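You operate a simulated robot arm through the tools that you are given. There is no shell and no other tool.

You are at the controls of a simulated robot arm. One attempt, no reset.

## Task
Swap the steel cup in the chuck for the steel ring.
Fine: open the chuck lever, stand the cup on the done mat, close the lever till the jaws grip the ring square; marker key stays off. Set down upright: steel cup.

The check looks at the end state, three seconds after you hand in, the way a careful person would. Anything else that was tipped, shoved, dropped, spilled or broken makes it a failure.

## Robot
A 6-joint arm with a two-finger parallel gripper, fixed in place. Base frame: the origin is at the foot of the arm, x ahead of it, y to its left, z up; the work surface is at about z = 0.766. Units: m, rad, N and s.
Its first joint turns from -2.897 to 2.897 rad. Payload 3.91 kg.
The tool frame sits at the grasp point between the pads (the TCP): z along the fingers, y along the line on which they close. The tips reach 0.03 m beyond it. The gripper opens to 0.11 m. The fingers are 0.02 m wide and 0.01 m thick; the gripper's body (0.048 by 0.112 m) begins 0.055 m behind the TCP.
Orientation is told as [roll, pitch, yaw] about the base's x, y, z axes, in that order, counted from this pose: with the fingers straight down and closing along the base's y, the tool's x points along the base's -x, its y along +y and its z along -z.

## Interface
- The arm moves only by the tool step_arm. Its arguments are lists of equal length, an entry for each row: "claw": the gripper command, from -1 (fully open) to 1 (shut), values between in proportion; "delta_pos": the shift along the base's x, y, z in mm, a list of three; "rotation": the turn, a rotation vector about the base's x, y, z in rad, a list of three. In form: {"claw": [claw, ...], "delta_pos": [[tx, ty, tz], ...], "rotation": [[ax, ay, az], ...]}. A call has 1 to 20 rows; each row shifts and turns the commanded pose from where the row before left it. Each row takes 0.2 s and may step no farther than 0.05 m and 0.15 rad from the row before; otherwise, or with a gripper value out of range, the whole call is refused. A pose out of reach is approached as far as the arm can. The call stops where the force on the tool passes 50 N (or 10 N more than at its start, if that is more) or the arm is blocked; 0.2 s more then pass. Each finger travels about 0.108 m/s and halts on what it meets, pressing with about 32 N; the grip force reading is that of the motor and also rises with nothing between the fingers. The clock runs only during rows and for 0.2 s after the last one: add rows that do not move to give the fingers time. It gives the time, the measured TCP pose, the force on the tool (base axes), the opening and the grip force at its end, in the units of the frame above (readings bear some noise), with the torque about the TCP (base axes, N m) and any sound that the robot's microphone picked up.
- Cameras (640 x 400 px; columns grow to the right, rows downward): "scene" is fixed at [0.0503, 0.6518, 1.4336]; the picture's right is [-0.71, -0.71, 0.00], its down [-0.29, 0.29, -0.91] and it looks along [0.65, -0.64, -0.41] (base axes); focal length 366 px, centre (320, 200). "wrist" rides on the gripper at [0.072, 0.017, -0.103] in the tool frame; the picture's right is [-0.23, 0.97, 0.00], its down [-0.76, -0.18, -0.62] and it looks along [-0.61, -0.14, 0.78] (tool axes); focal length 222 px, centre (320, 200). There is no depth. A picture from a camera that has moved, and an enlarged one, comes with that camera's place and axes in the base frame and with its lens.
- capture(camera): a new picture of that camera. The clock stands still meanwhile.
- inspect(camera, box): a new picture of the part [left, top, right, bottom] of that camera's present view, enlarged. The clock stands still meanwhile.
- hand_in(): hands the job in; it is judged then, once.

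Places have to be worked out from the pictures, the camera data and where the tool is seen. Open the gripper and draw the arm clear of the work before you hand the job in, unless the task says otherwise.

The tools are called after "Call:" as name(argument=value, ...) on one line, values as JSON. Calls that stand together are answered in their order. step_arm: Moves the arm, as the interface text tells. Its arguments: {"type":"object","properties":{"claw":{"type":"array"},"delta_pos":{"type":"array"},"rotation":{"type":"array"}},"required":["claw","delta_pos","rotation"]} The other tools are called the same way: capture (camera) takes a picture; inspect (camera, box) takes an enlarged picture of a part of a camera's view; hand_in () hands the job in.

At the start:

```text
time_s: 0.0
eef_pos: [0.675, 0.1876, 1.2653]
ee_rot: [0.0, 0.0, 0.0]
force: [0.1, 0.4, 0.8]
ft_torque: [-0.02, -0.01, -0.01]
grip_width: 0.11
grasp_force: 0.0
```

scene: 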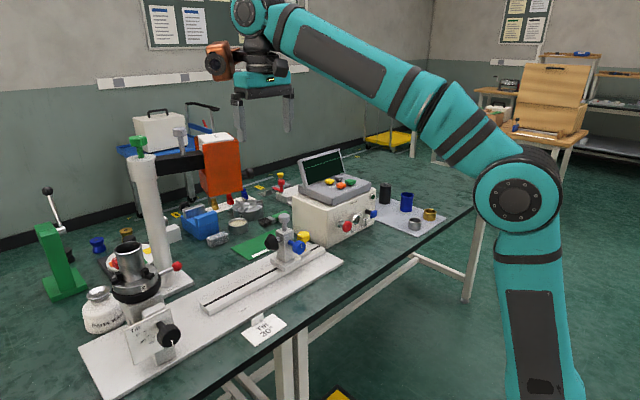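
wrist: 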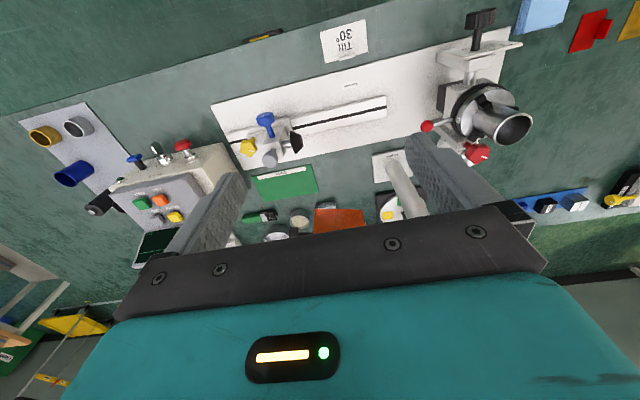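

I start by looking closely at the scene: the chuck with the cup seems to be at the left front, a mat with parts is at the right. I'll enlarge several parts.

Call:
inspect(camera="scene", box=[70, 220, 230, 380])

Call:
inspect(camera="scene", box=[340, 160, 470, 250])

Call:
inspect(camera="scene", box=[180, 160, 340, 270])

Call:
inspect(camera="wrist", box=[400, 0, 640, 180])

Call:
inspect(camera="wrist", box=[0, 80, 220, 260])

Call:
inspect(camera="wrist", box=[200, 30, 440, 260])

```text
2.50 times, centred on (150, 300) of scene
camera zoom: at [0.0503, 0.6518, 1.4336], right [-0.71, -0.71, 0.0], down [-0.29, 0.29, -0.91], along [0.65, -0.64, -0.41], focal length 915 px, centre (745, -50)
```

zoom: 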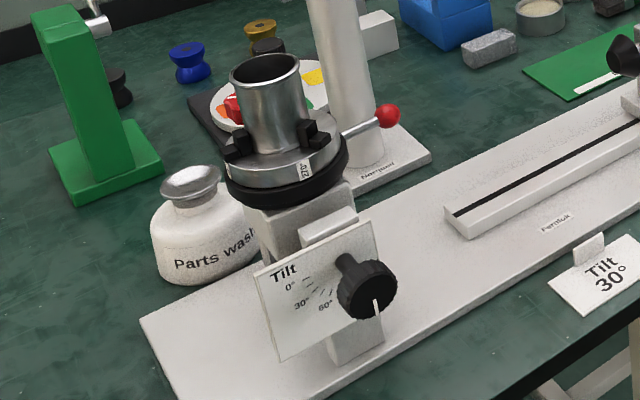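

```text
4.44 times, centred on (405, 205) of scene
camera zoom: at [0.0503, 0.6518, 1.4336], right [-0.71, -0.71, 0.0], down [-0.29, 0.29, -0.91], along [0.65, -0.64, -0.41], focal length 1626 px, centre (-58, 178)
```

zoom: 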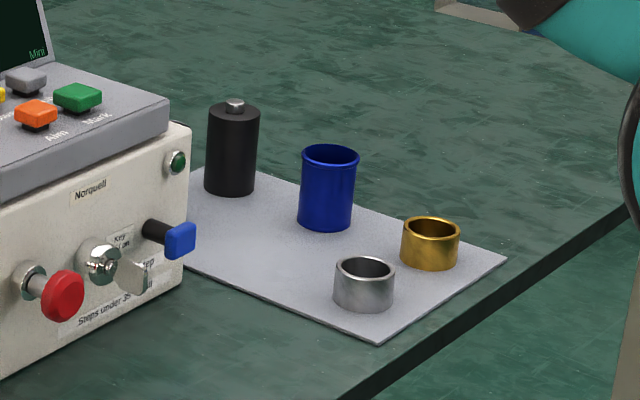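

```text
3.64 times, centred on (260, 215) of scene
camera zoom: at [0.0503, 0.6518, 1.4336], right [-0.71, -0.71, 0.0], down [-0.29, 0.29, -0.91], along [0.65, -0.64, -0.41], focal length 1330 px, centre (538, 146)
```

zoom: 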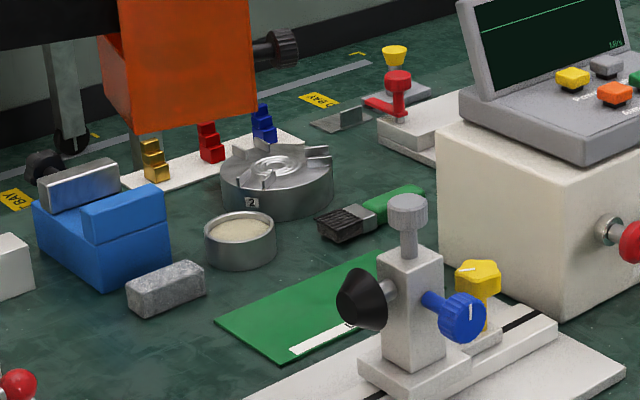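

```text
2.22 times, centred on (520, 90) of wrist
camera zoom: at [0.602, 0.2054, 1.3696], right [0.23, 0.97, 0.0], down [0.76, -0.18, 0.62], along [0.61, -0.14, -0.78], focal length 494 px, centre (-124, 444)
```

zoom: 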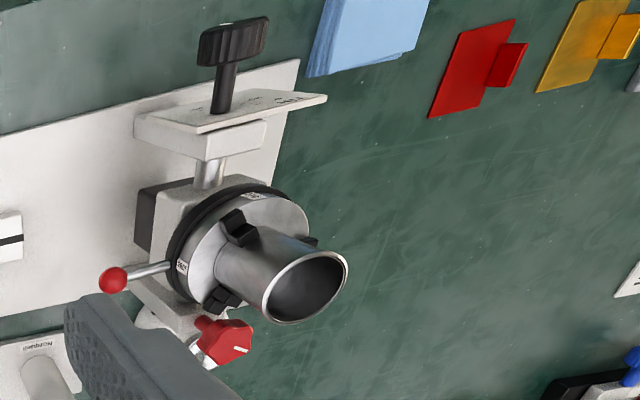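

```text
2.22 times, centred on (110, 170) of wrist
camera zoom: at [0.602, 0.2054, 1.3696], right [0.23, 0.97, 0.0], down [0.76, -0.18, 0.62], along [0.61, -0.14, -0.78], focal length 494 px, centre (787, 267)
```

zoom: 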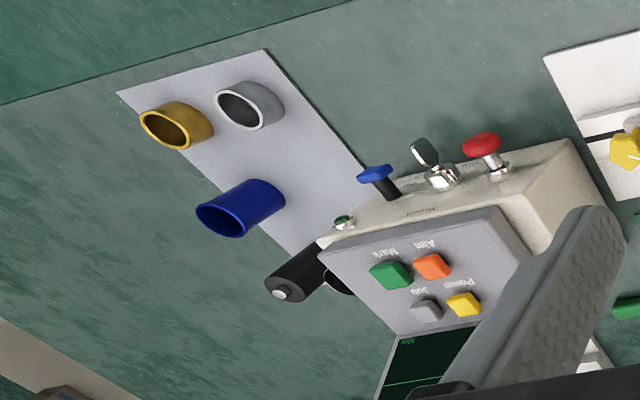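

```text
1.74 times, centred on (320, 145) of wrist
camera zoom: at [0.602, 0.2054, 1.3696], right [0.23, 0.97, 0.0], down [0.76, -0.18, 0.62], along [0.61, -0.14, -0.78], focal length 386 px, centre (320, 296)
```

zoom: 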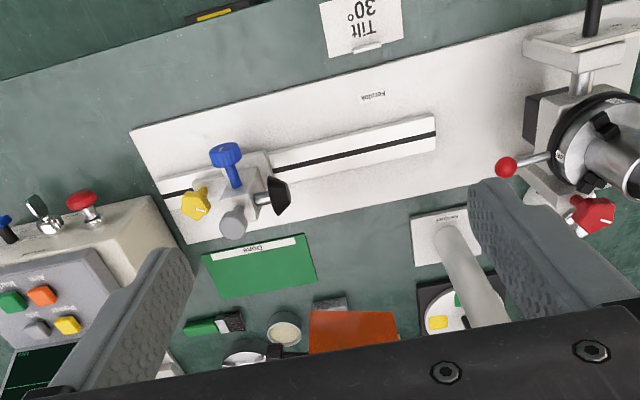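

The done mat is the green one, about x 0.92-1.04, y ±0.10; the chuck axis comes out at about (0.80, 0.48) with its lever ball at about (0.815, 0.38, 0.926). I enlarge more for labels on the chuck and tilt dial.

Call:
inspect(camera="scene", box=[100, 230, 190, 300])

Call:
inspect(camera="scene", box=[125, 300, 185, 370])

Call:
inspect(camera="wrist", box=[410, 70, 560, 170])

Call:
inspect(camera="scene", box=[215, 190, 335, 280])

Call:
inspect(camera="scene", box=[310, 190, 390, 250])

Call:
inspect(camera="scene", box=[90, 110, 260, 290])

```text
5.71 times, centred on (145, 265) of scene
camera zoom: at [0.0503, 0.6518, 1.4336], right [-0.71, -0.71, 0.0], down [-0.29, 0.29, -0.91], along [0.65, -0.64, -0.41], focal length 2091 px, centre (1320, -171)
```

zoom: 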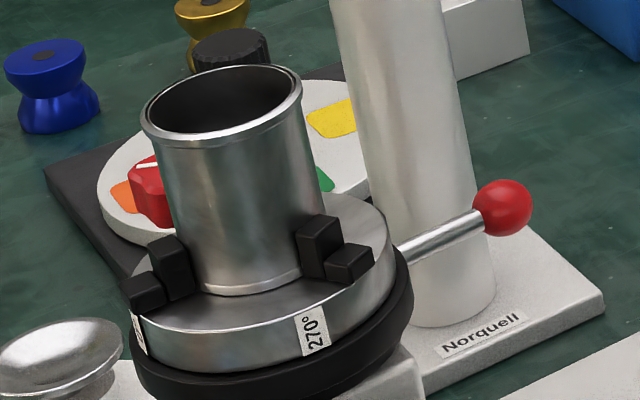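

```text
5.71 times, centred on (155, 335) of scene
camera zoom: at [0.0503, 0.6518, 1.4336], right [-0.71, -0.71, 0.0], down [-0.29, 0.29, -0.91], along [0.65, -0.64, -0.41], focal length 2091 px, centre (1263, -571)
```

zoom: 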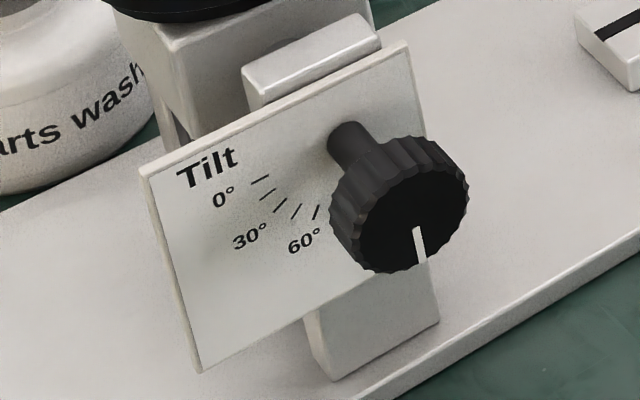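

```text
4.00 times, centred on (485, 120) of wrist
camera zoom: at [0.602, 0.2054, 1.3696], right [0.23, 0.97, 0.0], down [0.76, -0.18, 0.62], along [0.61, -0.14, -0.78], focal length 888 px, centre (-340, 520)
```

zoom: 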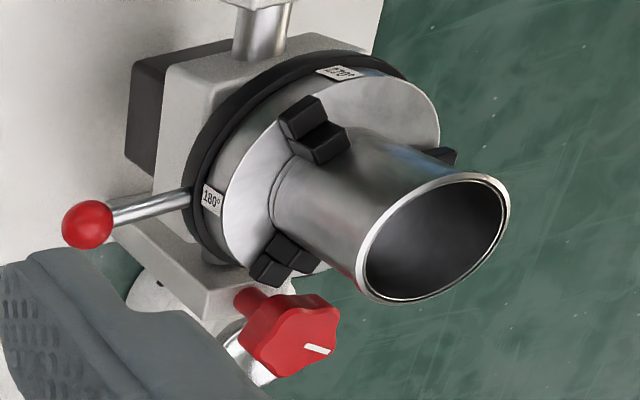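

```text
4.44 times, centred on (275, 235) of scene
camera zoom: at [0.0503, 0.6518, 1.4336], right [-0.71, -0.71, 0.0], down [-0.29, 0.29, -0.91], along [0.65, -0.64, -0.41], focal length 1626 px, centre (520, 44)
```

zoom: 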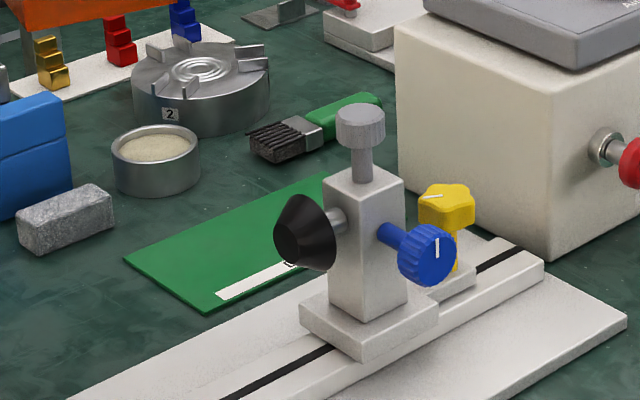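

```text
6.67 times, centred on (350, 220) of scene
camera zoom: at [0.0503, 0.6518, 1.4336], right [-0.71, -0.71, 0.0], down [-0.29, 0.29, -0.91], along [0.65, -0.64, -0.41], focal length 2439 px, centre (120, 67)
```

zoom: 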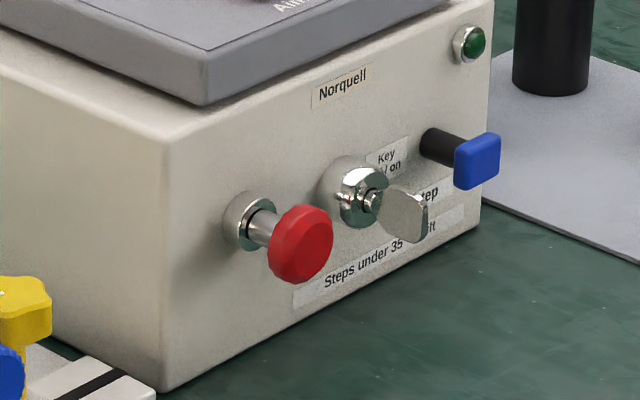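

```text
2.22 times, centred on (175, 200) of scene
camera zoom: at [0.0503, 0.6518, 1.4336], right [-0.71, -0.71, 0.0], down [-0.29, 0.29, -0.91], along [0.65, -0.64, -0.41], focal length 813 px, centre (642, 200)
```

zoom: 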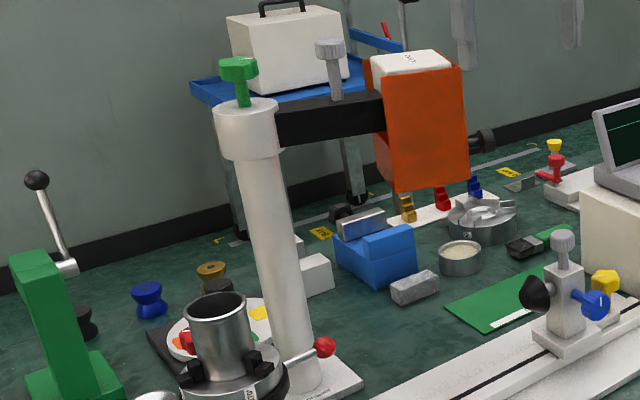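

The cup appears upright in the chuck, the lever ball is on the chuck's -y side. I move the wrist camera to above/behind the chuck at a safe height (fingers over z 1.17) for a better look.

Call:
step_arm(claw=[-1, -1, -1, -1, -1, -1, -1], delta_pos=[[5, 40, -10], [5, 40, -10], [5, 40, -10], [5, 40, -10], [5, 40, -10], [5, 40, -10], [0, 0, 0]], rotation=[[0, 0, 0], [0, 0, 0], [0, 0, 0], [0, 0, 0], [0, 0, 0], [0, 0, 0], [0, 0, 0]])

Call:
capture(camera="wrist")

Call:
capture(camera="scene")

```text
time_s: 1.6
eef_pos: [0.7052, 0.4271, 1.2063]
ee_rot: [0.0, 0.0, -0.001]
force: [0.4, -0.5, -0.1]
ft_torque: [0.0, -0.02, 0.01]
grip_width: 0.1097
grasp_force: 0.1
```

```text
taken
camera wrist: at [0.6328, 0.4449, 1.3085], right [0.23, 0.97, 0.0], down [0.76, -0.18, 0.62], along [0.61, -0.14, -0.78], focal length 222 px, centre (320, 200)
```

wrist: 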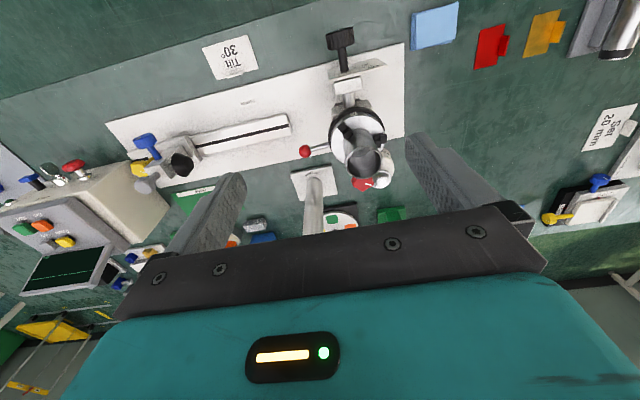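

```text
taken
```

scene: 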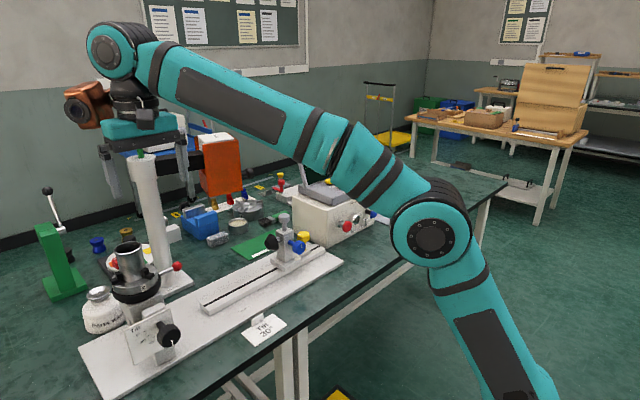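

The arm responds as expected and the chuck is in the upper centre of the wrist view. I enlarge it to read jaws, lever and cup.

Call:
inspect(camera="wrist", box=[280, 20, 420, 200])

Call:
inspect(camera="wrist", box=[290, 90, 400, 200])

```text
2.22 times, centred on (350, 110) of wrist
camera zoom: at [0.6328, 0.4449, 1.3085], right [0.23, 0.97, 0.0], down [0.76, -0.18, 0.62], along [0.61, -0.14, -0.78], focal length 494 px, centre (253, 400)
```

zoom: 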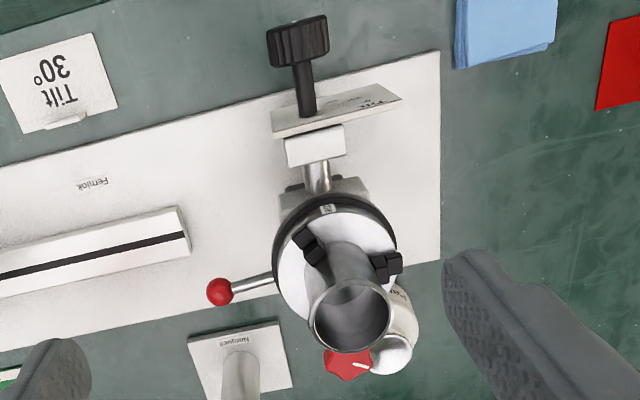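

```text
3.64 times, centred on (345, 145) of wrist
camera zoom: at [0.6328, 0.4449, 1.3085], right [0.23, 0.97, 0.0], down [0.76, -0.18, 0.62], along [0.61, -0.14, -0.78], focal length 808 px, centre (229, 400)
```

zoom: 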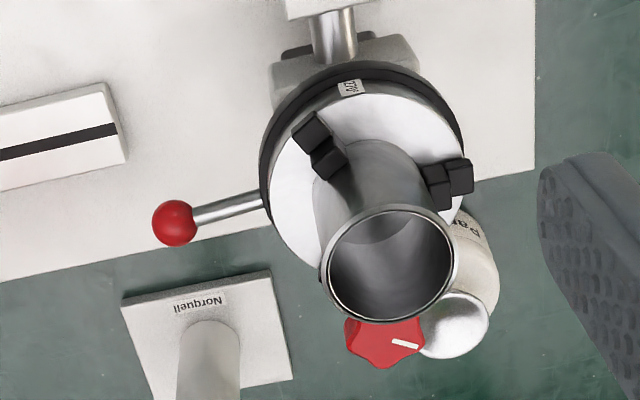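

Refined triangulation: chuck axis ≈ (0.805, 0.474), cup rim top ≈ z 1.02, lever ball ≈ (0.806, 0.377, 0.933), jaws at about +y, and ±x/−y. I'll turn the tool +90° (camera to the -y side, looking at the chuck) and move to the -y side at height.

Call:
step_arm(claw=[-1, -1, -1, -1, -1, -1, -1, -1, -1, -1, -1, -1], delta_pos=[[0, -10, 0], [0, -10, 0], [0, -10, 0], [0, -10, 0], [0, -10, 0], [5, -10, 0], [5, -10, 0], [10, -10, 0], [10, -10, 0], [10, -10, 0], [10, -10, 0], [0, 0, 0]], rotation=[[0, 0, 0.1428], [0, 0, 0.1428], [0, 0, 0.1428], [0, 0, 0.1428], [0, 0, 0.1428], [0, 0, 0.1428], [0, 0, 0.1428], [0, 0, 0.1428], [0, 0, 0.1428], [0, 0, 0.1428], [0, 0, 0.1428], [0, 0, 0]])

Call:
capture(camera="wrist")

Call:
capture(camera="scene")

```text
time_s: 4.2
eef_pos: [0.7555, 0.3176, 1.2061]
ee_rot: [0.001, 0.001, 1.572]
force: [0.8, 0.5, 0.6]
ft_torque: [0.03, -0.02, -0.01]
grip_width: 0.1099
grasp_force: 0.0
```

```text
taken
camera wrist: at [0.738, 0.2462, 1.3091], right [-0.97, 0.23, 0.0], down [0.18, 0.76, 0.62], along [0.14, 0.61, -0.78], focal length 222 px, centre (320, 200)
```

wrist: 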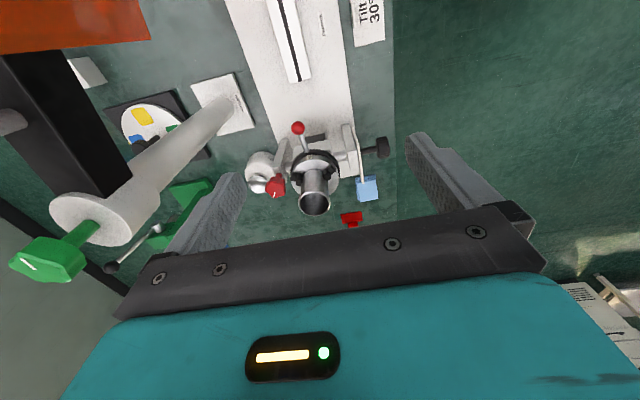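

```text
taken
```

scene: 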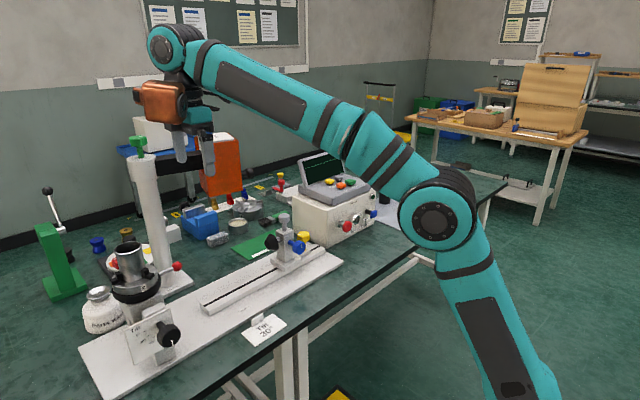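

The tool is turned and the camera sees the chuck from its lever side. I enlarge the chuck, and the column top to know its clearance.

Call:
inspect(camera="wrist", box=[235, 100, 395, 220])

Call:
inspect(camera="wrist", box=[270, 110, 350, 220])

```text
3.33 times, centred on (315, 160) of wrist
camera zoom: at [0.738, 0.2462, 1.3091], right [-0.97, 0.23, 0.0], down [0.18, 0.76, 0.62], along [0.14, 0.61, -0.78], focal length 740 px, centre (337, 333)
```

zoom: 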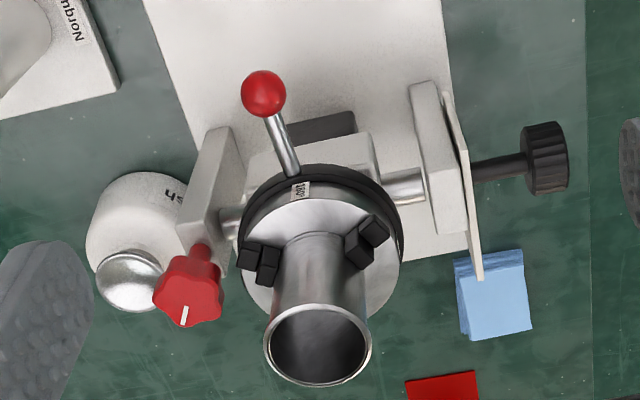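

```text
3.64 times, centred on (310, 165) of wrist
camera zoom: at [0.738, 0.2462, 1.3091], right [-0.97, 0.23, 0.0], down [0.18, 0.76, 0.62], along [0.14, 0.61, -0.78], focal length 808 px, centre (356, 327)
```

zoom: 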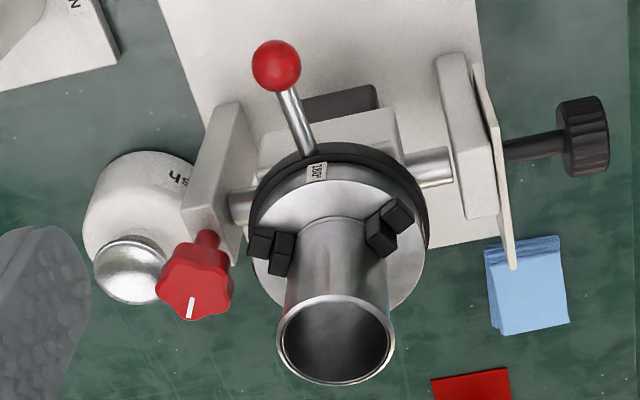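

The lever ball comes out at (0.806, 0.376, 0.933) again from this view. I move above it, narrowing the fingers to about 45 mm, and check before descending.

Call:
step_arm(claw=[-0.5, 0, 0.18, 0.18, 0.18], delta_pos=[[12.6, 14.6, -39], [12.6, 14.6, -39], [12.6, 14.6, -39], [12.7, 14.6, -39], [0, 0, 0]], rotation=[[0, 0, 0], [0, 0, 0], [0, 0, 0], [0, 0, 0], [0, 0, 0]])

Call:
capture(camera="wrist")

Call:
capture(camera="scene")

```text
time_s: 5.4
eef_pos: [0.808, 0.3751, 1.0485]
ee_rot: [-0.001, -0.002, 1.57]
force: [0.0, 0.5, 0.4]
ft_torque: [0.0, -0.02, -0.05]
grip_width: 0.045
grasp_force: 0.1
```

```text
taken
camera wrist: at [0.7897, 0.3032, 1.1523], right [-0.97, 0.23, 0.0], down [0.18, 0.76, 0.62], along [0.14, 0.61, -0.78], focal length 222 px, centre (320, 200)
```

wrist: 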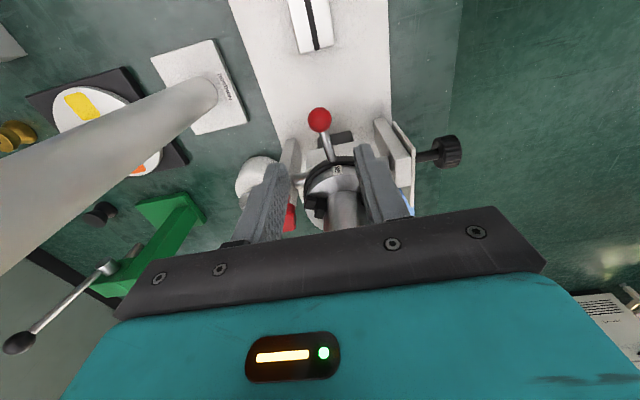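

```text
taken
```

scene: 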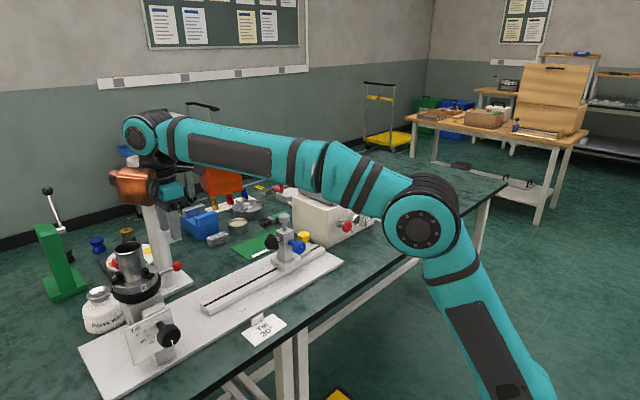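

The ball projects to (0.807, 0.374), centred between the fingers. I descend so that the fingers straddle the ball.

Call:
step_arm(claw=[0.18, 0.18, 0.18, 0.18], delta_pos=[[0, 0, -40], [0, 0, -40], [0, 0, -40], [0, 0, 0]], rotation=[[0, 0, 0], [0, 0, 0], [0, 0, 0], [0, 0, 0]])

Call:
capture(camera="wrist")

Call:
inspect(camera="scene", box=[90, 180, 250, 320])

```text
time_s: 6.4
eef_pos: [0.8057, 0.3746, 0.9384]
ee_rot: [-0.01, -0.007, 1.571]
force: [-1.9, -0.6, 15.9]
ft_torque: [1.42, 0.36, 0.17]
grip_width: 0.0452
grasp_force: 0.1
stopped in row 4: the force on the tool passed its limit at 54 N (the readings are from after the stop); the commanded pose is now the measured one
```

```text
taken
camera wrist: at [0.7871, 0.303, 1.0406], right [-0.97, 0.23, -0.01], down [0.17, 0.76, 0.63], along [0.15, 0.61, -0.78], focal length 222 px, centre (320, 200)
```

wrist: 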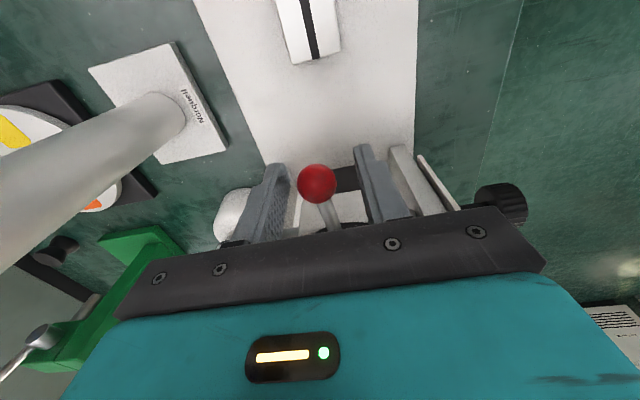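

```text
2.86 times, centred on (170, 250) of scene
camera zoom: at [0.0503, 0.6518, 1.4336], right [-0.71, -0.71, 0.0], down [-0.29, 0.29, -0.91], along [0.65, -0.64, -0.41], focal length 1045 px, centre (749, 57)
```

zoom: 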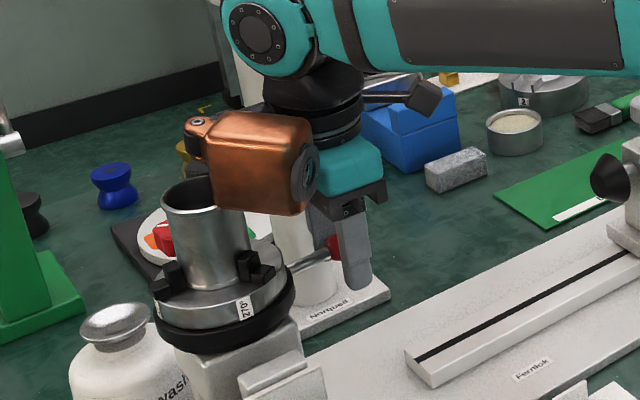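

The stop at z 0.938 came with a torque of 1.4 N·m, so the contact is ~9 cm toward +y: the copper housing on the gripper's far side touched the cup rim. I lift straight up at once and check the cup.

Call:
step_arm(claw=[0.18, 0.18, 0.18, 0.18], delta_pos=[[0, 0, 20], [0, 0, 45], [0, 0, 45], [0, 0, 0]], rotation=[[0, 0, 0], [0, 0, 0], [0, 0, 0], [0, 0, 0]])

Call:
inspect(camera="scene", box=[90, 180, 250, 320])

Call:
inspect(camera="wrist", box=[220, 80, 420, 240])

Call:
inspect(camera="scene", box=[80, 90, 240, 240])

```text
time_s: 7.4
eef_pos: [0.8063, 0.3765, 1.0454]
ee_rot: [-0.007, -0.007, 1.573]
force: [0.3, 0.7, -0.2]
ft_torque: [0.0, -0.04, -0.02]
grip_width: 0.0452
grasp_force: 0.1
```

```text
2.86 times, centred on (170, 250) of scene
camera zoom: at [0.0503, 0.6518, 1.4336], right [-0.71, -0.71, 0.0], down [-0.29, 0.29, -0.91], along [0.65, -0.64, -0.41], focal length 1045 px, centre (749, 57)
```

zoom: 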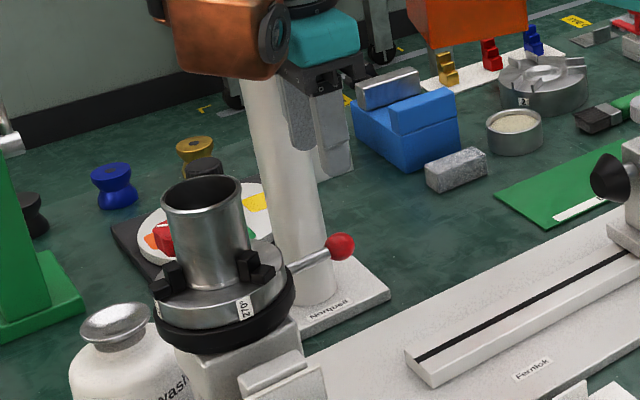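

```text
2.50 times, centred on (320, 160) of wrist
camera zoom: at [0.7887, 0.304, 1.1482], right [-0.97, 0.23, -0.01], down [0.17, 0.76, 0.63], along [0.15, 0.61, -0.78], focal length 555 px, centre (320, 300)
```

zoom: 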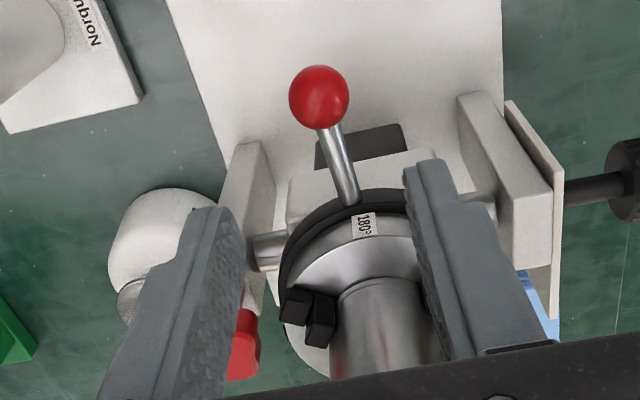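

```text
2.67 times, centred on (160, 165) of scene
camera zoom: at [0.0503, 0.6518, 1.4336], right [-0.71, -0.71, 0.0], down [-0.29, 0.29, -0.91], along [0.65, -0.64, -0.41], focal length 976 px, centre (747, 293)
```

zoom: 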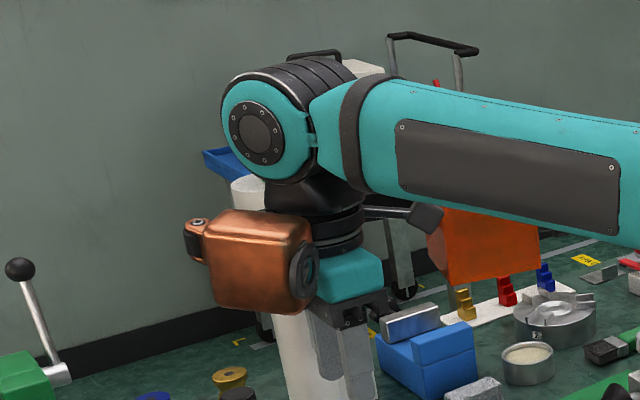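

The cup and chuck look unchanged after the touch. The copper housing's underside is ~82 mm above the TCP, so keeping TCP at z ≈ 0.951 clears the cup rim by ~12 mm while the tips still reach below the ball's equator; I level the tool and descend to that.

Call:
step_arm(claw=[0.3, 0.3, 0.3, 0.3], delta_pos=[[0, -1, -35], [0, 0, -35], [0, 0, -24], [0, 0, 0]], rotation=[[-0.007, 0.007, -0.002], [0, 0, 0], [0, 0, 0], [0, 0, 0]])

Call:
inspect(camera="wrist", box=[220, 80, 420, 240])

Call:
inspect(camera="scene", box=[90, 180, 250, 320])

```text
time_s: 8.4
eef_pos: [0.8062, 0.374, 0.9528]
ee_rot: [0.0, 0.0, 1.57]
force: [0.3, -0.6, -1.2]
ft_torque: [-0.04, 0.0, -0.01]
grip_width: 0.0386
grasp_force: 0.1
```

```text
2.50 times, centred on (320, 160) of wrist
camera zoom: at [0.7884, 0.303, 1.0549], right [-0.97, 0.23, 0.0], down [0.18, 0.76, 0.62], along [0.14, 0.61, -0.78], focal length 555 px, centre (320, 300)
```

zoom: 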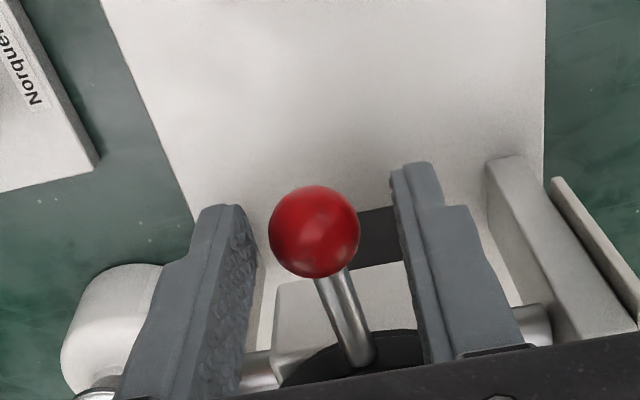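

```text
2.86 times, centred on (170, 250) of scene
camera zoom: at [0.0503, 0.6518, 1.4336], right [-0.71, -0.71, 0.0], down [-0.29, 0.29, -0.91], along [0.65, -0.64, -0.41], focal length 1045 px, centre (749, 57)
```

zoom: 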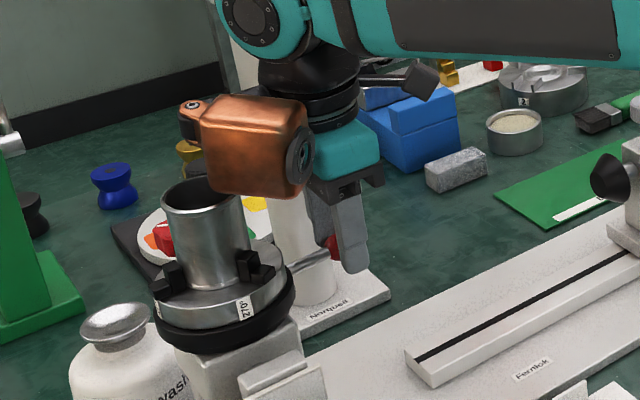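

The ball is centred between the fingers with no contact force. I test the lever's opening direction by nudging toward +x in small steps, watching the force.

Call:
step_arm(claw=[0.36, 0.36, 0.36, 0.36, 0.36], delta_pos=[[3, 0, 0], [3, 0, 0], [2, 0, 0], [2, 0, 0], [2, 0, 0]], rotation=[[0, 0, 0], [0, 0, 0], [0, 0, 0], [0, 0, 0], [0, 0, 0]])

Call:
inspect(camera="wrist", box=[220, 80, 420, 240])

```text
time_s: 9.6
eef_pos: [0.8179, 0.3746, 0.9521]
ee_rot: [0.0, 0.001, 1.57]
force: [-7.2, -0.9, -1.9]
ft_torque: [-0.03, 0.09, 0.05]
grip_width: 0.0387
grasp_force: 4.0
```

```text
2.50 times, centred on (320, 160) of wrist
camera zoom: at [0.8003, 0.3031, 1.055], right [-0.97, 0.23, 0.0], down [0.18, 0.76, 0.62], along [0.14, 0.61, -0.78], focal length 555 px, centre (320, 300)
```

zoom: 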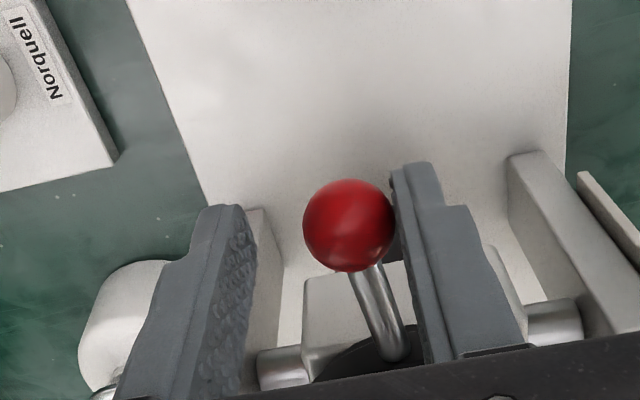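

The finger touches the ball with 7 N and the ball has moved about 3 mm. I continue a few more mm to see whether it keeps moving (friction) or stiffens (a stop).

Call:
step_arm(claw=[0.36, 0.36, 0.36, 0.36], delta_pos=[[2, 0, 0], [2, 0, 0], [2, 0, 0], [0, 0, 0]], rotation=[[0, 0, 0], [0, 0, 0], [0, 0, 0], [0, 0, 0]])

Call:
inspect(camera="wrist", box=[220, 80, 420, 240])

Call:
inspect(camera="scene", box=[100, 230, 190, 300])

```text
time_s: 10.6
eef_pos: [0.8236, 0.3739, 0.9529]
ee_rot: [-0.001, -0.001, 1.567]
force: [-2.8, 1.5, -0.2]
ft_torque: [0.04, 0.07, -0.01]
grip_width: 0.0368
grasp_force: 1.7
```

```text
2.50 times, centred on (320, 160) of wrist
camera zoom: at [0.8065, 0.303, 1.0553], right [-0.97, 0.23, 0.0], down [0.18, 0.76, 0.62], along [0.14, 0.61, -0.78], focal length 555 px, centre (320, 300)
```

zoom: 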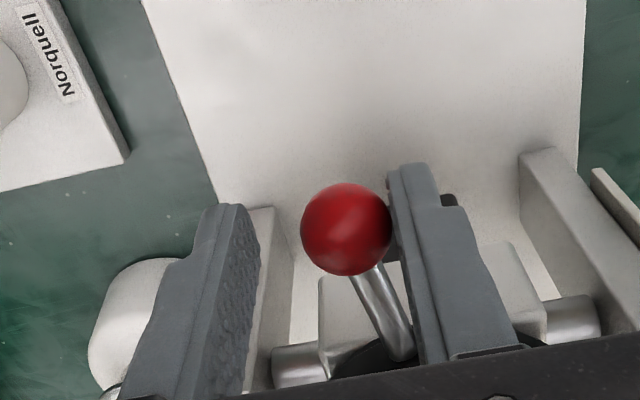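

```text
5.71 times, centred on (145, 265) of scene
camera zoom: at [0.0503, 0.6518, 1.4336], right [-0.71, -0.71, 0.0], down [-0.29, 0.29, -0.91], along [0.65, -0.64, -0.41], focal length 2091 px, centre (1320, -171)
```

zoom: 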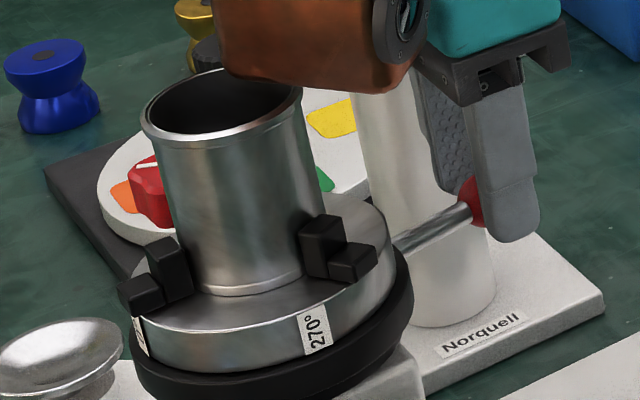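

The lever moves with light friction and the jaws have crept outward (left jaw's outer block moved out by ~7 px), so +x is the opening direction. I continue along the arc.

Call:
step_arm(claw=[0.36, 0.36, 0.36, 0.36, 0.36, 0.36, 0.36], delta_pos=[[3.5, 0.8, 0], [3.5, 1.0, 0], [3.5, 1.2, 0], [3.5, 1.4, 0], [3.5, 1.6, 0], [3.5, 1.8, 0], [0, 0, 0]], rotation=[[0, 0, 0], [0, 0, 0], [0, 0, 0], [0, 0, 0], [0, 0, 0], [0, 0, 0], [0, 0, 0]])

Call:
inspect(camera="wrist", box=[220, 80, 420, 240])

Call:
inspect(camera="scene", box=[100, 230, 190, 300])

```text
time_s: 12.2
eef_pos: [0.8446, 0.3827, 0.9529]
ee_rot: [0.0, 0.002, 1.568]
force: [-2.3, 1.0, -0.3]
ft_torque: [0.02, 0.01, -0.04]
grip_width: 0.0366
grasp_force: 1.6
```

```text
2.50 times, centred on (320, 160) of wrist
camera zoom: at [0.8272, 0.3112, 1.0547], right [-0.97, 0.23, 0.0], down [0.18, 0.76, 0.62], along [0.14, 0.61, -0.78], focal length 555 px, centre (320, 300)
```

zoom: 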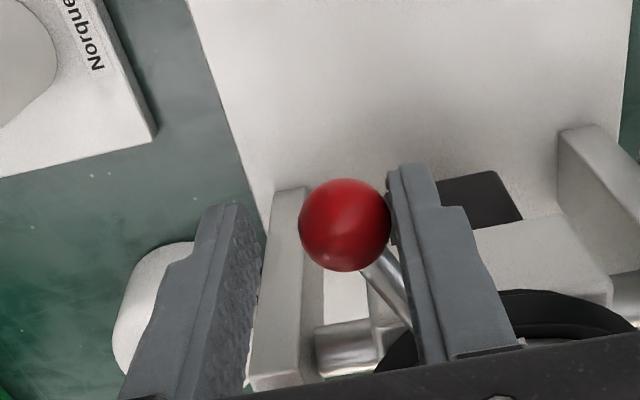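

```text
5.71 times, centred on (145, 265) of scene
camera zoom: at [0.0503, 0.6518, 1.4336], right [-0.71, -0.71, 0.0], down [-0.29, 0.29, -0.91], along [0.65, -0.64, -0.41], focal length 2091 px, centre (1320, -171)
```

zoom: 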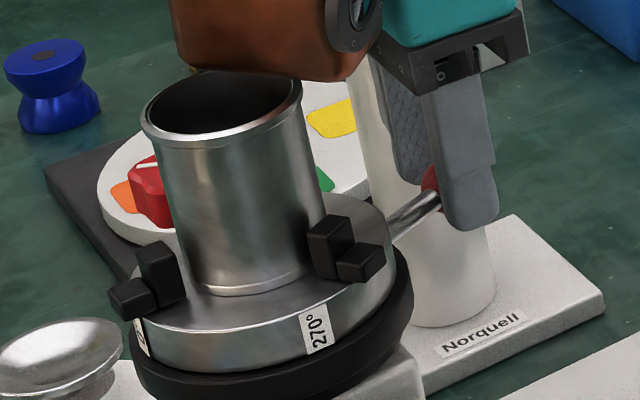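

The jaws have clearly opened away from the cup (several mm). I open the lever a bit further for clearance for the ring.

Call:
step_arm(claw=[0.36, 0.36, 0.36, 0.36, 0.36, 0.36], delta_pos=[[3.4, 1.5, 0], [3.4, 1.7, 0], [3.4, 1.8, 0], [3.4, 1.9, 0], [3.4, 2.0, 0], [0, 0, 0]], rotation=[[0, 0, 0], [0, 0, 0], [0, 0, 0], [0, 0, 0], [0, 0, 0], [0, 0, 0]])

Call:
inspect(camera="wrist", box=[220, 80, 420, 240])

Call:
inspect(camera="scene", box=[100, 230, 190, 300])

```text
time_s: 13.6
eef_pos: [0.8632, 0.3912, 0.9514]
ee_rot: [0.0, 0.0, 1.569]
force: [-3.2, -0.5, 0.4]
ft_torque: [-0.02, 0.07, 0.04]
grip_width: 0.0371
grasp_force: 1.3
```

```text
2.50 times, centred on (320, 160) of wrist
camera zoom: at [0.8445, 0.3198, 1.055], right [-0.97, 0.23, 0.0], down [0.18, 0.76, 0.62], along [0.14, 0.61, -0.78], focal length 555 px, centre (320, 300)
```

zoom: 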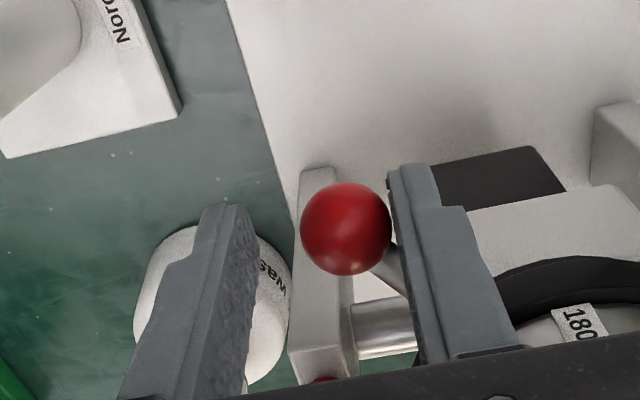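

```text
5.71 times, centred on (145, 265) of scene
camera zoom: at [0.0503, 0.6518, 1.4336], right [-0.71, -0.71, 0.0], down [-0.29, 0.29, -0.91], along [0.65, -0.64, -0.41], focal length 2091 px, centre (1320, -171)
```

zoom: 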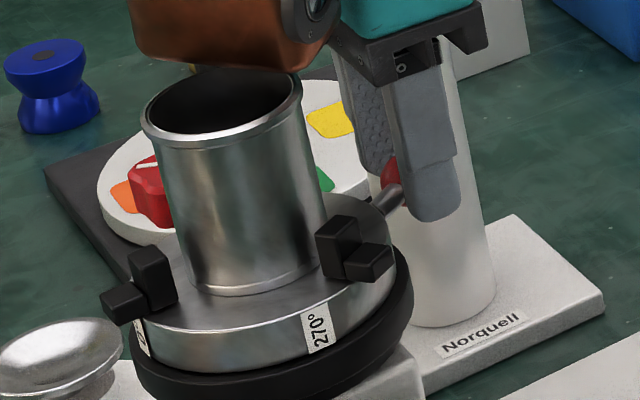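

Jaws are now about 9 mm clear of the cup on each side, enough for cup and ring. I back the fingers off the ball, lift, turn back to yaw 0 and go above the cup.

Call:
step_arm(claw=[0.36, 0.36, 0.36, 0.36, 0.36, 0.36, 0, -0.3, -0.4, -0.4, -0.4, -0.4, -0.4, -0.4, -0.4, -0.4, -0.4, -0.4], delta_pos=[[-7, 0, 0], [0, 0, 20], [0, 0, 45], [0, 0, 45], [0, 0, 45], [0, 0, 20], [-5.2, 7.5, 1], [-5.2, 7.5, 1], [-5.2, 7.5, 1], [-5.2, 7.5, 1], [-5.2, 7.5, 1], [-5.2, 7.5, 1], [-5.2, 7.5, 1], [-5.2, 7.5, 1], [-5.2, 7.5, 1], [-5.2, 7.5, 1], [-5.2, 7.5, 1], [0, 0, 0]], rotation=[[0, 0, 0], [0, 0, 0], [0, 0, 0], [0, 0, 0], [0, 0, 0], [0, 0, 0], [0, 0, -0.1427], [0, 0, -0.1427], [0, 0, -0.1427], [0, 0, -0.1427], [0, 0, -0.1427], [0, 0, -0.1427], [0, 0, -0.1427], [0, 0, -0.1427], [0, 0, -0.1427], [0, 0, -0.1427], [0, 0, -0.1427], [0, 0, 0]])

Call:
capture(camera="wrist")

Call:
inspect(camera="scene", box=[80, 150, 240, 320])

```text
time_s: 17.4
eef_pos: [0.797, 0.4741, 1.1383]
ee_rot: [-0.001, 0.001, -0.004]
force: [-0.3, 0.1, 0.5]
ft_torque: [-0.02, -0.01, -0.03]
grip_width: 0.0768
grasp_force: 0.1
```

```text
taken
camera wrist: at [0.725, 0.492, 1.2409], right [0.23, 0.97, 0.0], down [0.76, -0.18, 0.62], along [0.61, -0.14, -0.78], focal length 222 px, centre (320, 200)
```

wrist: 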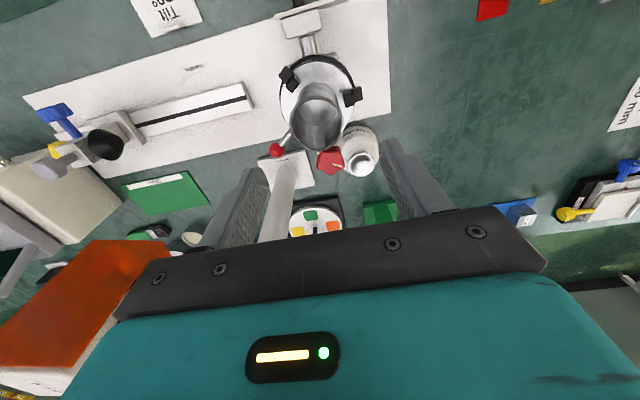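

```text
2.35 times, centred on (160, 235) of scene
camera zoom: at [0.0503, 0.6518, 1.4336], right [-0.71, -0.71, 0.0], down [-0.29, 0.29, -0.91], along [0.65, -0.64, -0.41], focal length 861 px, centre (696, 118)
```

zoom: 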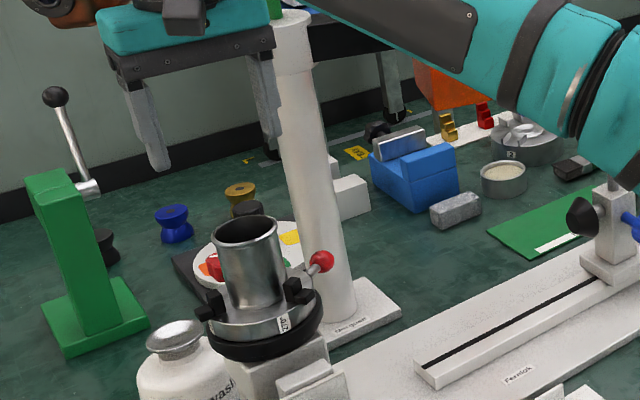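

Now I enlarge the chuck in the wrist view to get the cup's axis and the jaw openings.

Call:
inspect(camera="wrist", box=[250, 40, 390, 180])

Call:
inspect(camera="scene", box=[100, 230, 190, 300])

```text
2.86 times, centred on (320, 110) of wrist
camera zoom: at [0.725, 0.492, 1.2409], right [0.23, 0.97, 0.0], down [0.76, -0.18, 0.62], along [0.61, -0.14, -0.78], focal length 635 px, centre (320, 457)
```

zoom: 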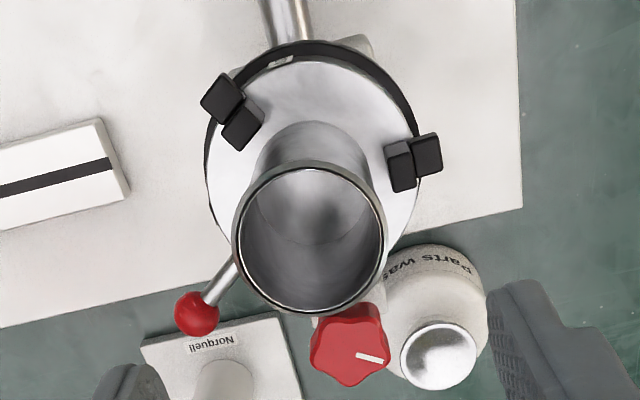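

```text
5.71 times, centred on (145, 265) of scene
camera zoom: at [0.0503, 0.6518, 1.4336], right [-0.71, -0.71, 0.0], down [-0.29, 0.29, -0.91], along [0.65, -0.64, -0.41], focal length 2091 px, centre (1320, -171)
```

zoom: 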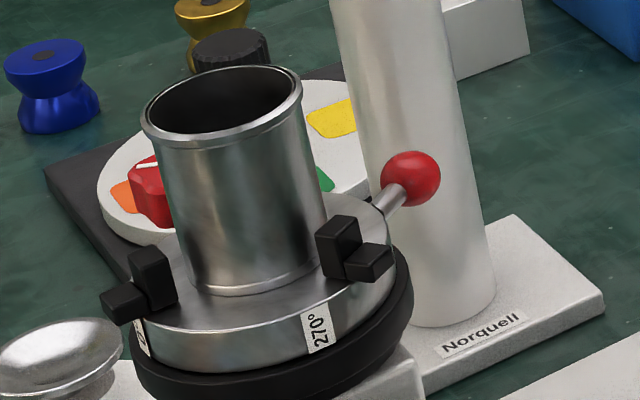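

The cup's centre comes out at about (0.803, 0.472). I descend with 77 mm opening to TCP z 1.005 (tips at 0.975, above the jaw tops) and look before closing.

Call:
step_arm(claw=[-0.4, -0.4, -0.4, -0.4, -0.4], delta_pos=[[6, -2, -33], [0, 0, -35], [0, 0, -35], [0, 0, -30], [0, 0, 0]], rotation=[[0, 0, 0.004], [0, 0, 0], [0, 0, 0], [0, 0, 0], [0, 0, 0]])

Call:
capture(camera="wrist")

Call:
inspect(camera="scene", box=[80, 180, 200, 310])

```text
time_s: 18.7
eef_pos: [0.8048, 0.471, 1.0103]
ee_rot: [0.005, -0.009, 0.002]
force: [2.6, -0.2, 11.2]
ft_torque: [0.47, 0.0, -0.02]
grip_width: 0.0773
grasp_force: 0.2
stopped in row 5: the force on the tool passed its limit at 53 N (the readings are from after the stop); the commanded pose is now the measured one
```

```text
taken
camera wrist: at [0.73, 0.4881, 1.1123], right [0.23, 0.97, 0.01], down [0.76, -0.18, 0.63], along [0.61, -0.14, -0.78], focal length 222 px, centre (320, 200)
```

wrist: 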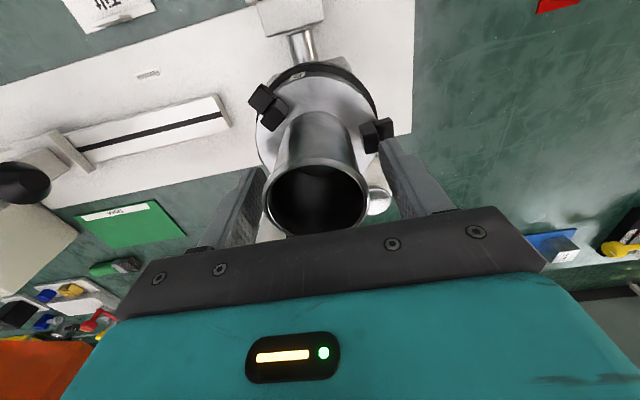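

```text
3.08 times, centred on (140, 245) of scene
camera zoom: at [0.0503, 0.6518, 1.4336], right [-0.71, -0.71, 0.0], down [-0.29, 0.29, -0.91], along [0.65, -0.64, -0.41], focal length 1126 px, centre (874, 62)
```

zoom: 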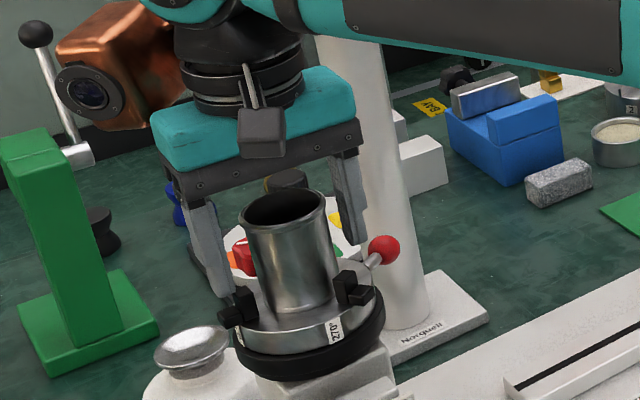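

The +y finger tip touched the +y jaw's top (contact ~42 mm toward +y), so jaw tops are at z ≈ 0.98. I lift 11 mm, level the tool, and check the chuck is unchanged.

Call:
step_arm(claw=[-0.4, -0.4, -0.4], delta_pos=[[-1.5, 1, 6], [0, 0, 5], [0, 0, 0]], rotation=[[-0.005, 0.009, -0.002], [0, 0, 0], [0, 0, 0]])

Call:
inspect(camera="wrist", box=[220, 60, 420, 240])

Call:
inspect(camera="scene", box=[100, 220, 190, 300])

```text
time_s: 19.5
eef_pos: [0.8018, 0.4722, 1.0193]
ee_rot: [-0.002, 0.004, 0.0]
force: [0.2, 0.0, -0.4]
ft_torque: [0.02, 0.02, -0.01]
grip_width: 0.0769
grasp_force: 0.0
```

```text
2.22 times, centred on (320, 150) of wrist
camera zoom: at [0.73, 0.4901, 1.1221], right [0.23, 0.97, 0.0], down [0.76, -0.18, 0.62], along [0.6, -0.14, -0.78], focal length 494 px, centre (320, 311)
```

zoom: 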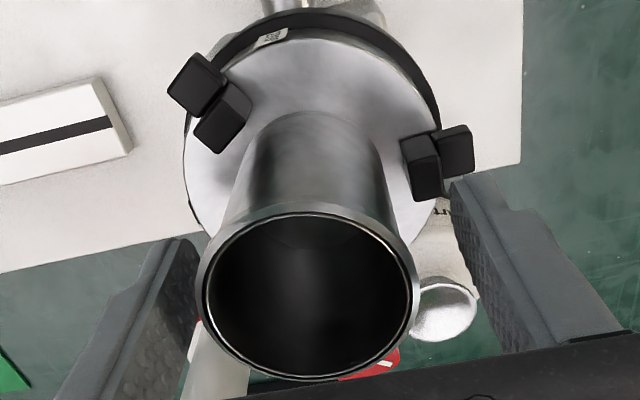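

```text
5.00 times, centred on (145, 260) of scene
camera zoom: at [0.0503, 0.6518, 1.4336], right [-0.71, -0.71, 0.0], down [-0.29, 0.29, -0.91], along [0.65, -0.64, -0.41], focal length 1829 px, centre (1195, -100)
```

zoom: 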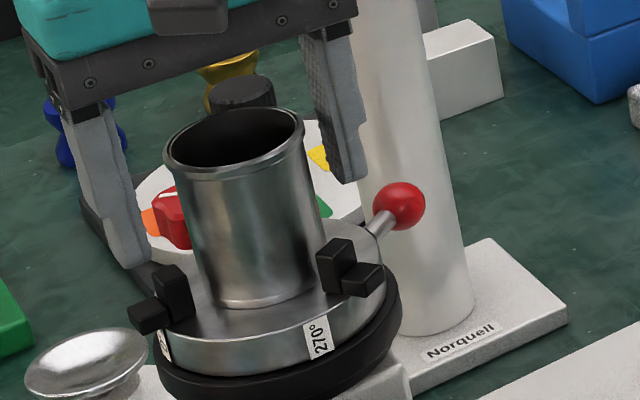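

Tool is level, centred at the cup (rim centre projects to (0.802, 0.470)) and clear of the jaws. I close the fingers on the cup.

Call:
step_arm(claw=[0.0, 0.3, 0.6, 0.6], delta_pos=[[0, -1, 0], [0, 0, 0], [0, 0, 0], [0, 0, 0]], rotation=[[0.002, -0.004, 0], [0, 0, 0], [0, 0, 0], [0, 0, 0]])

Call:
inspect(camera="wrist", box=[220, 60, 420, 240])

Call:
inspect(camera="scene", box=[100, 220, 190, 300])

```text
time_s: 20.5
eef_pos: [0.8019, 0.4715, 1.0195]
ee_rot: [0.001, 0.0, 0.001]
force: [0.8, 0.8, 1.3]
ft_torque: [0.06, -0.02, -0.03]
grip_width: 0.0483
grasp_force: 32.4
```

```text
2.22 times, centred on (320, 150) of wrist
camera zoom: at [0.7297, 0.4891, 1.1223], right [0.23, 0.97, 0.0], down [0.76, -0.18, 0.62], along [0.61, -0.14, -0.78], focal length 494 px, centre (320, 311)
```

zoom: 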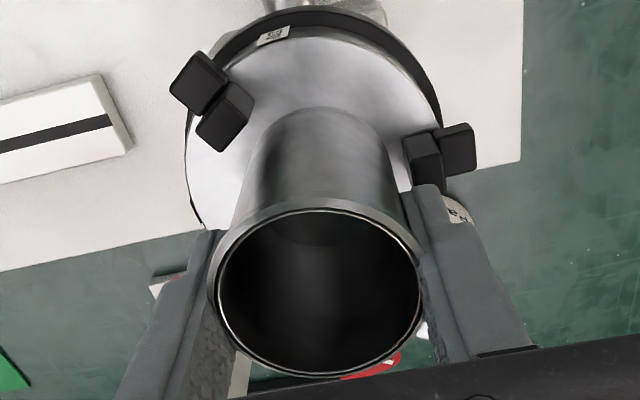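

```text
5.00 times, centred on (145, 260) of scene
camera zoom: at [0.0503, 0.6518, 1.4336], right [-0.71, -0.71, 0.0], down [-0.29, 0.29, -0.91], along [0.65, -0.64, -0.41], focal length 1829 px, centre (1195, -100)
```

zoom: 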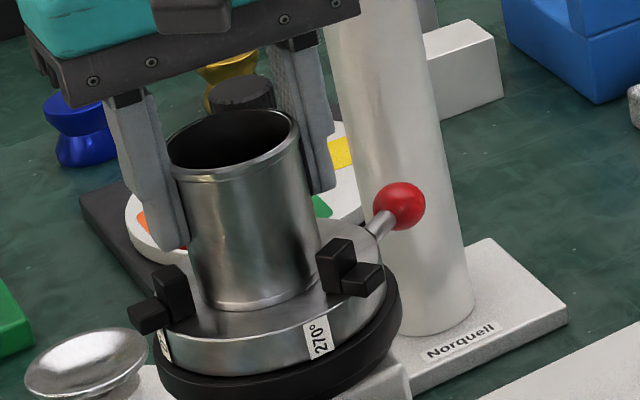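

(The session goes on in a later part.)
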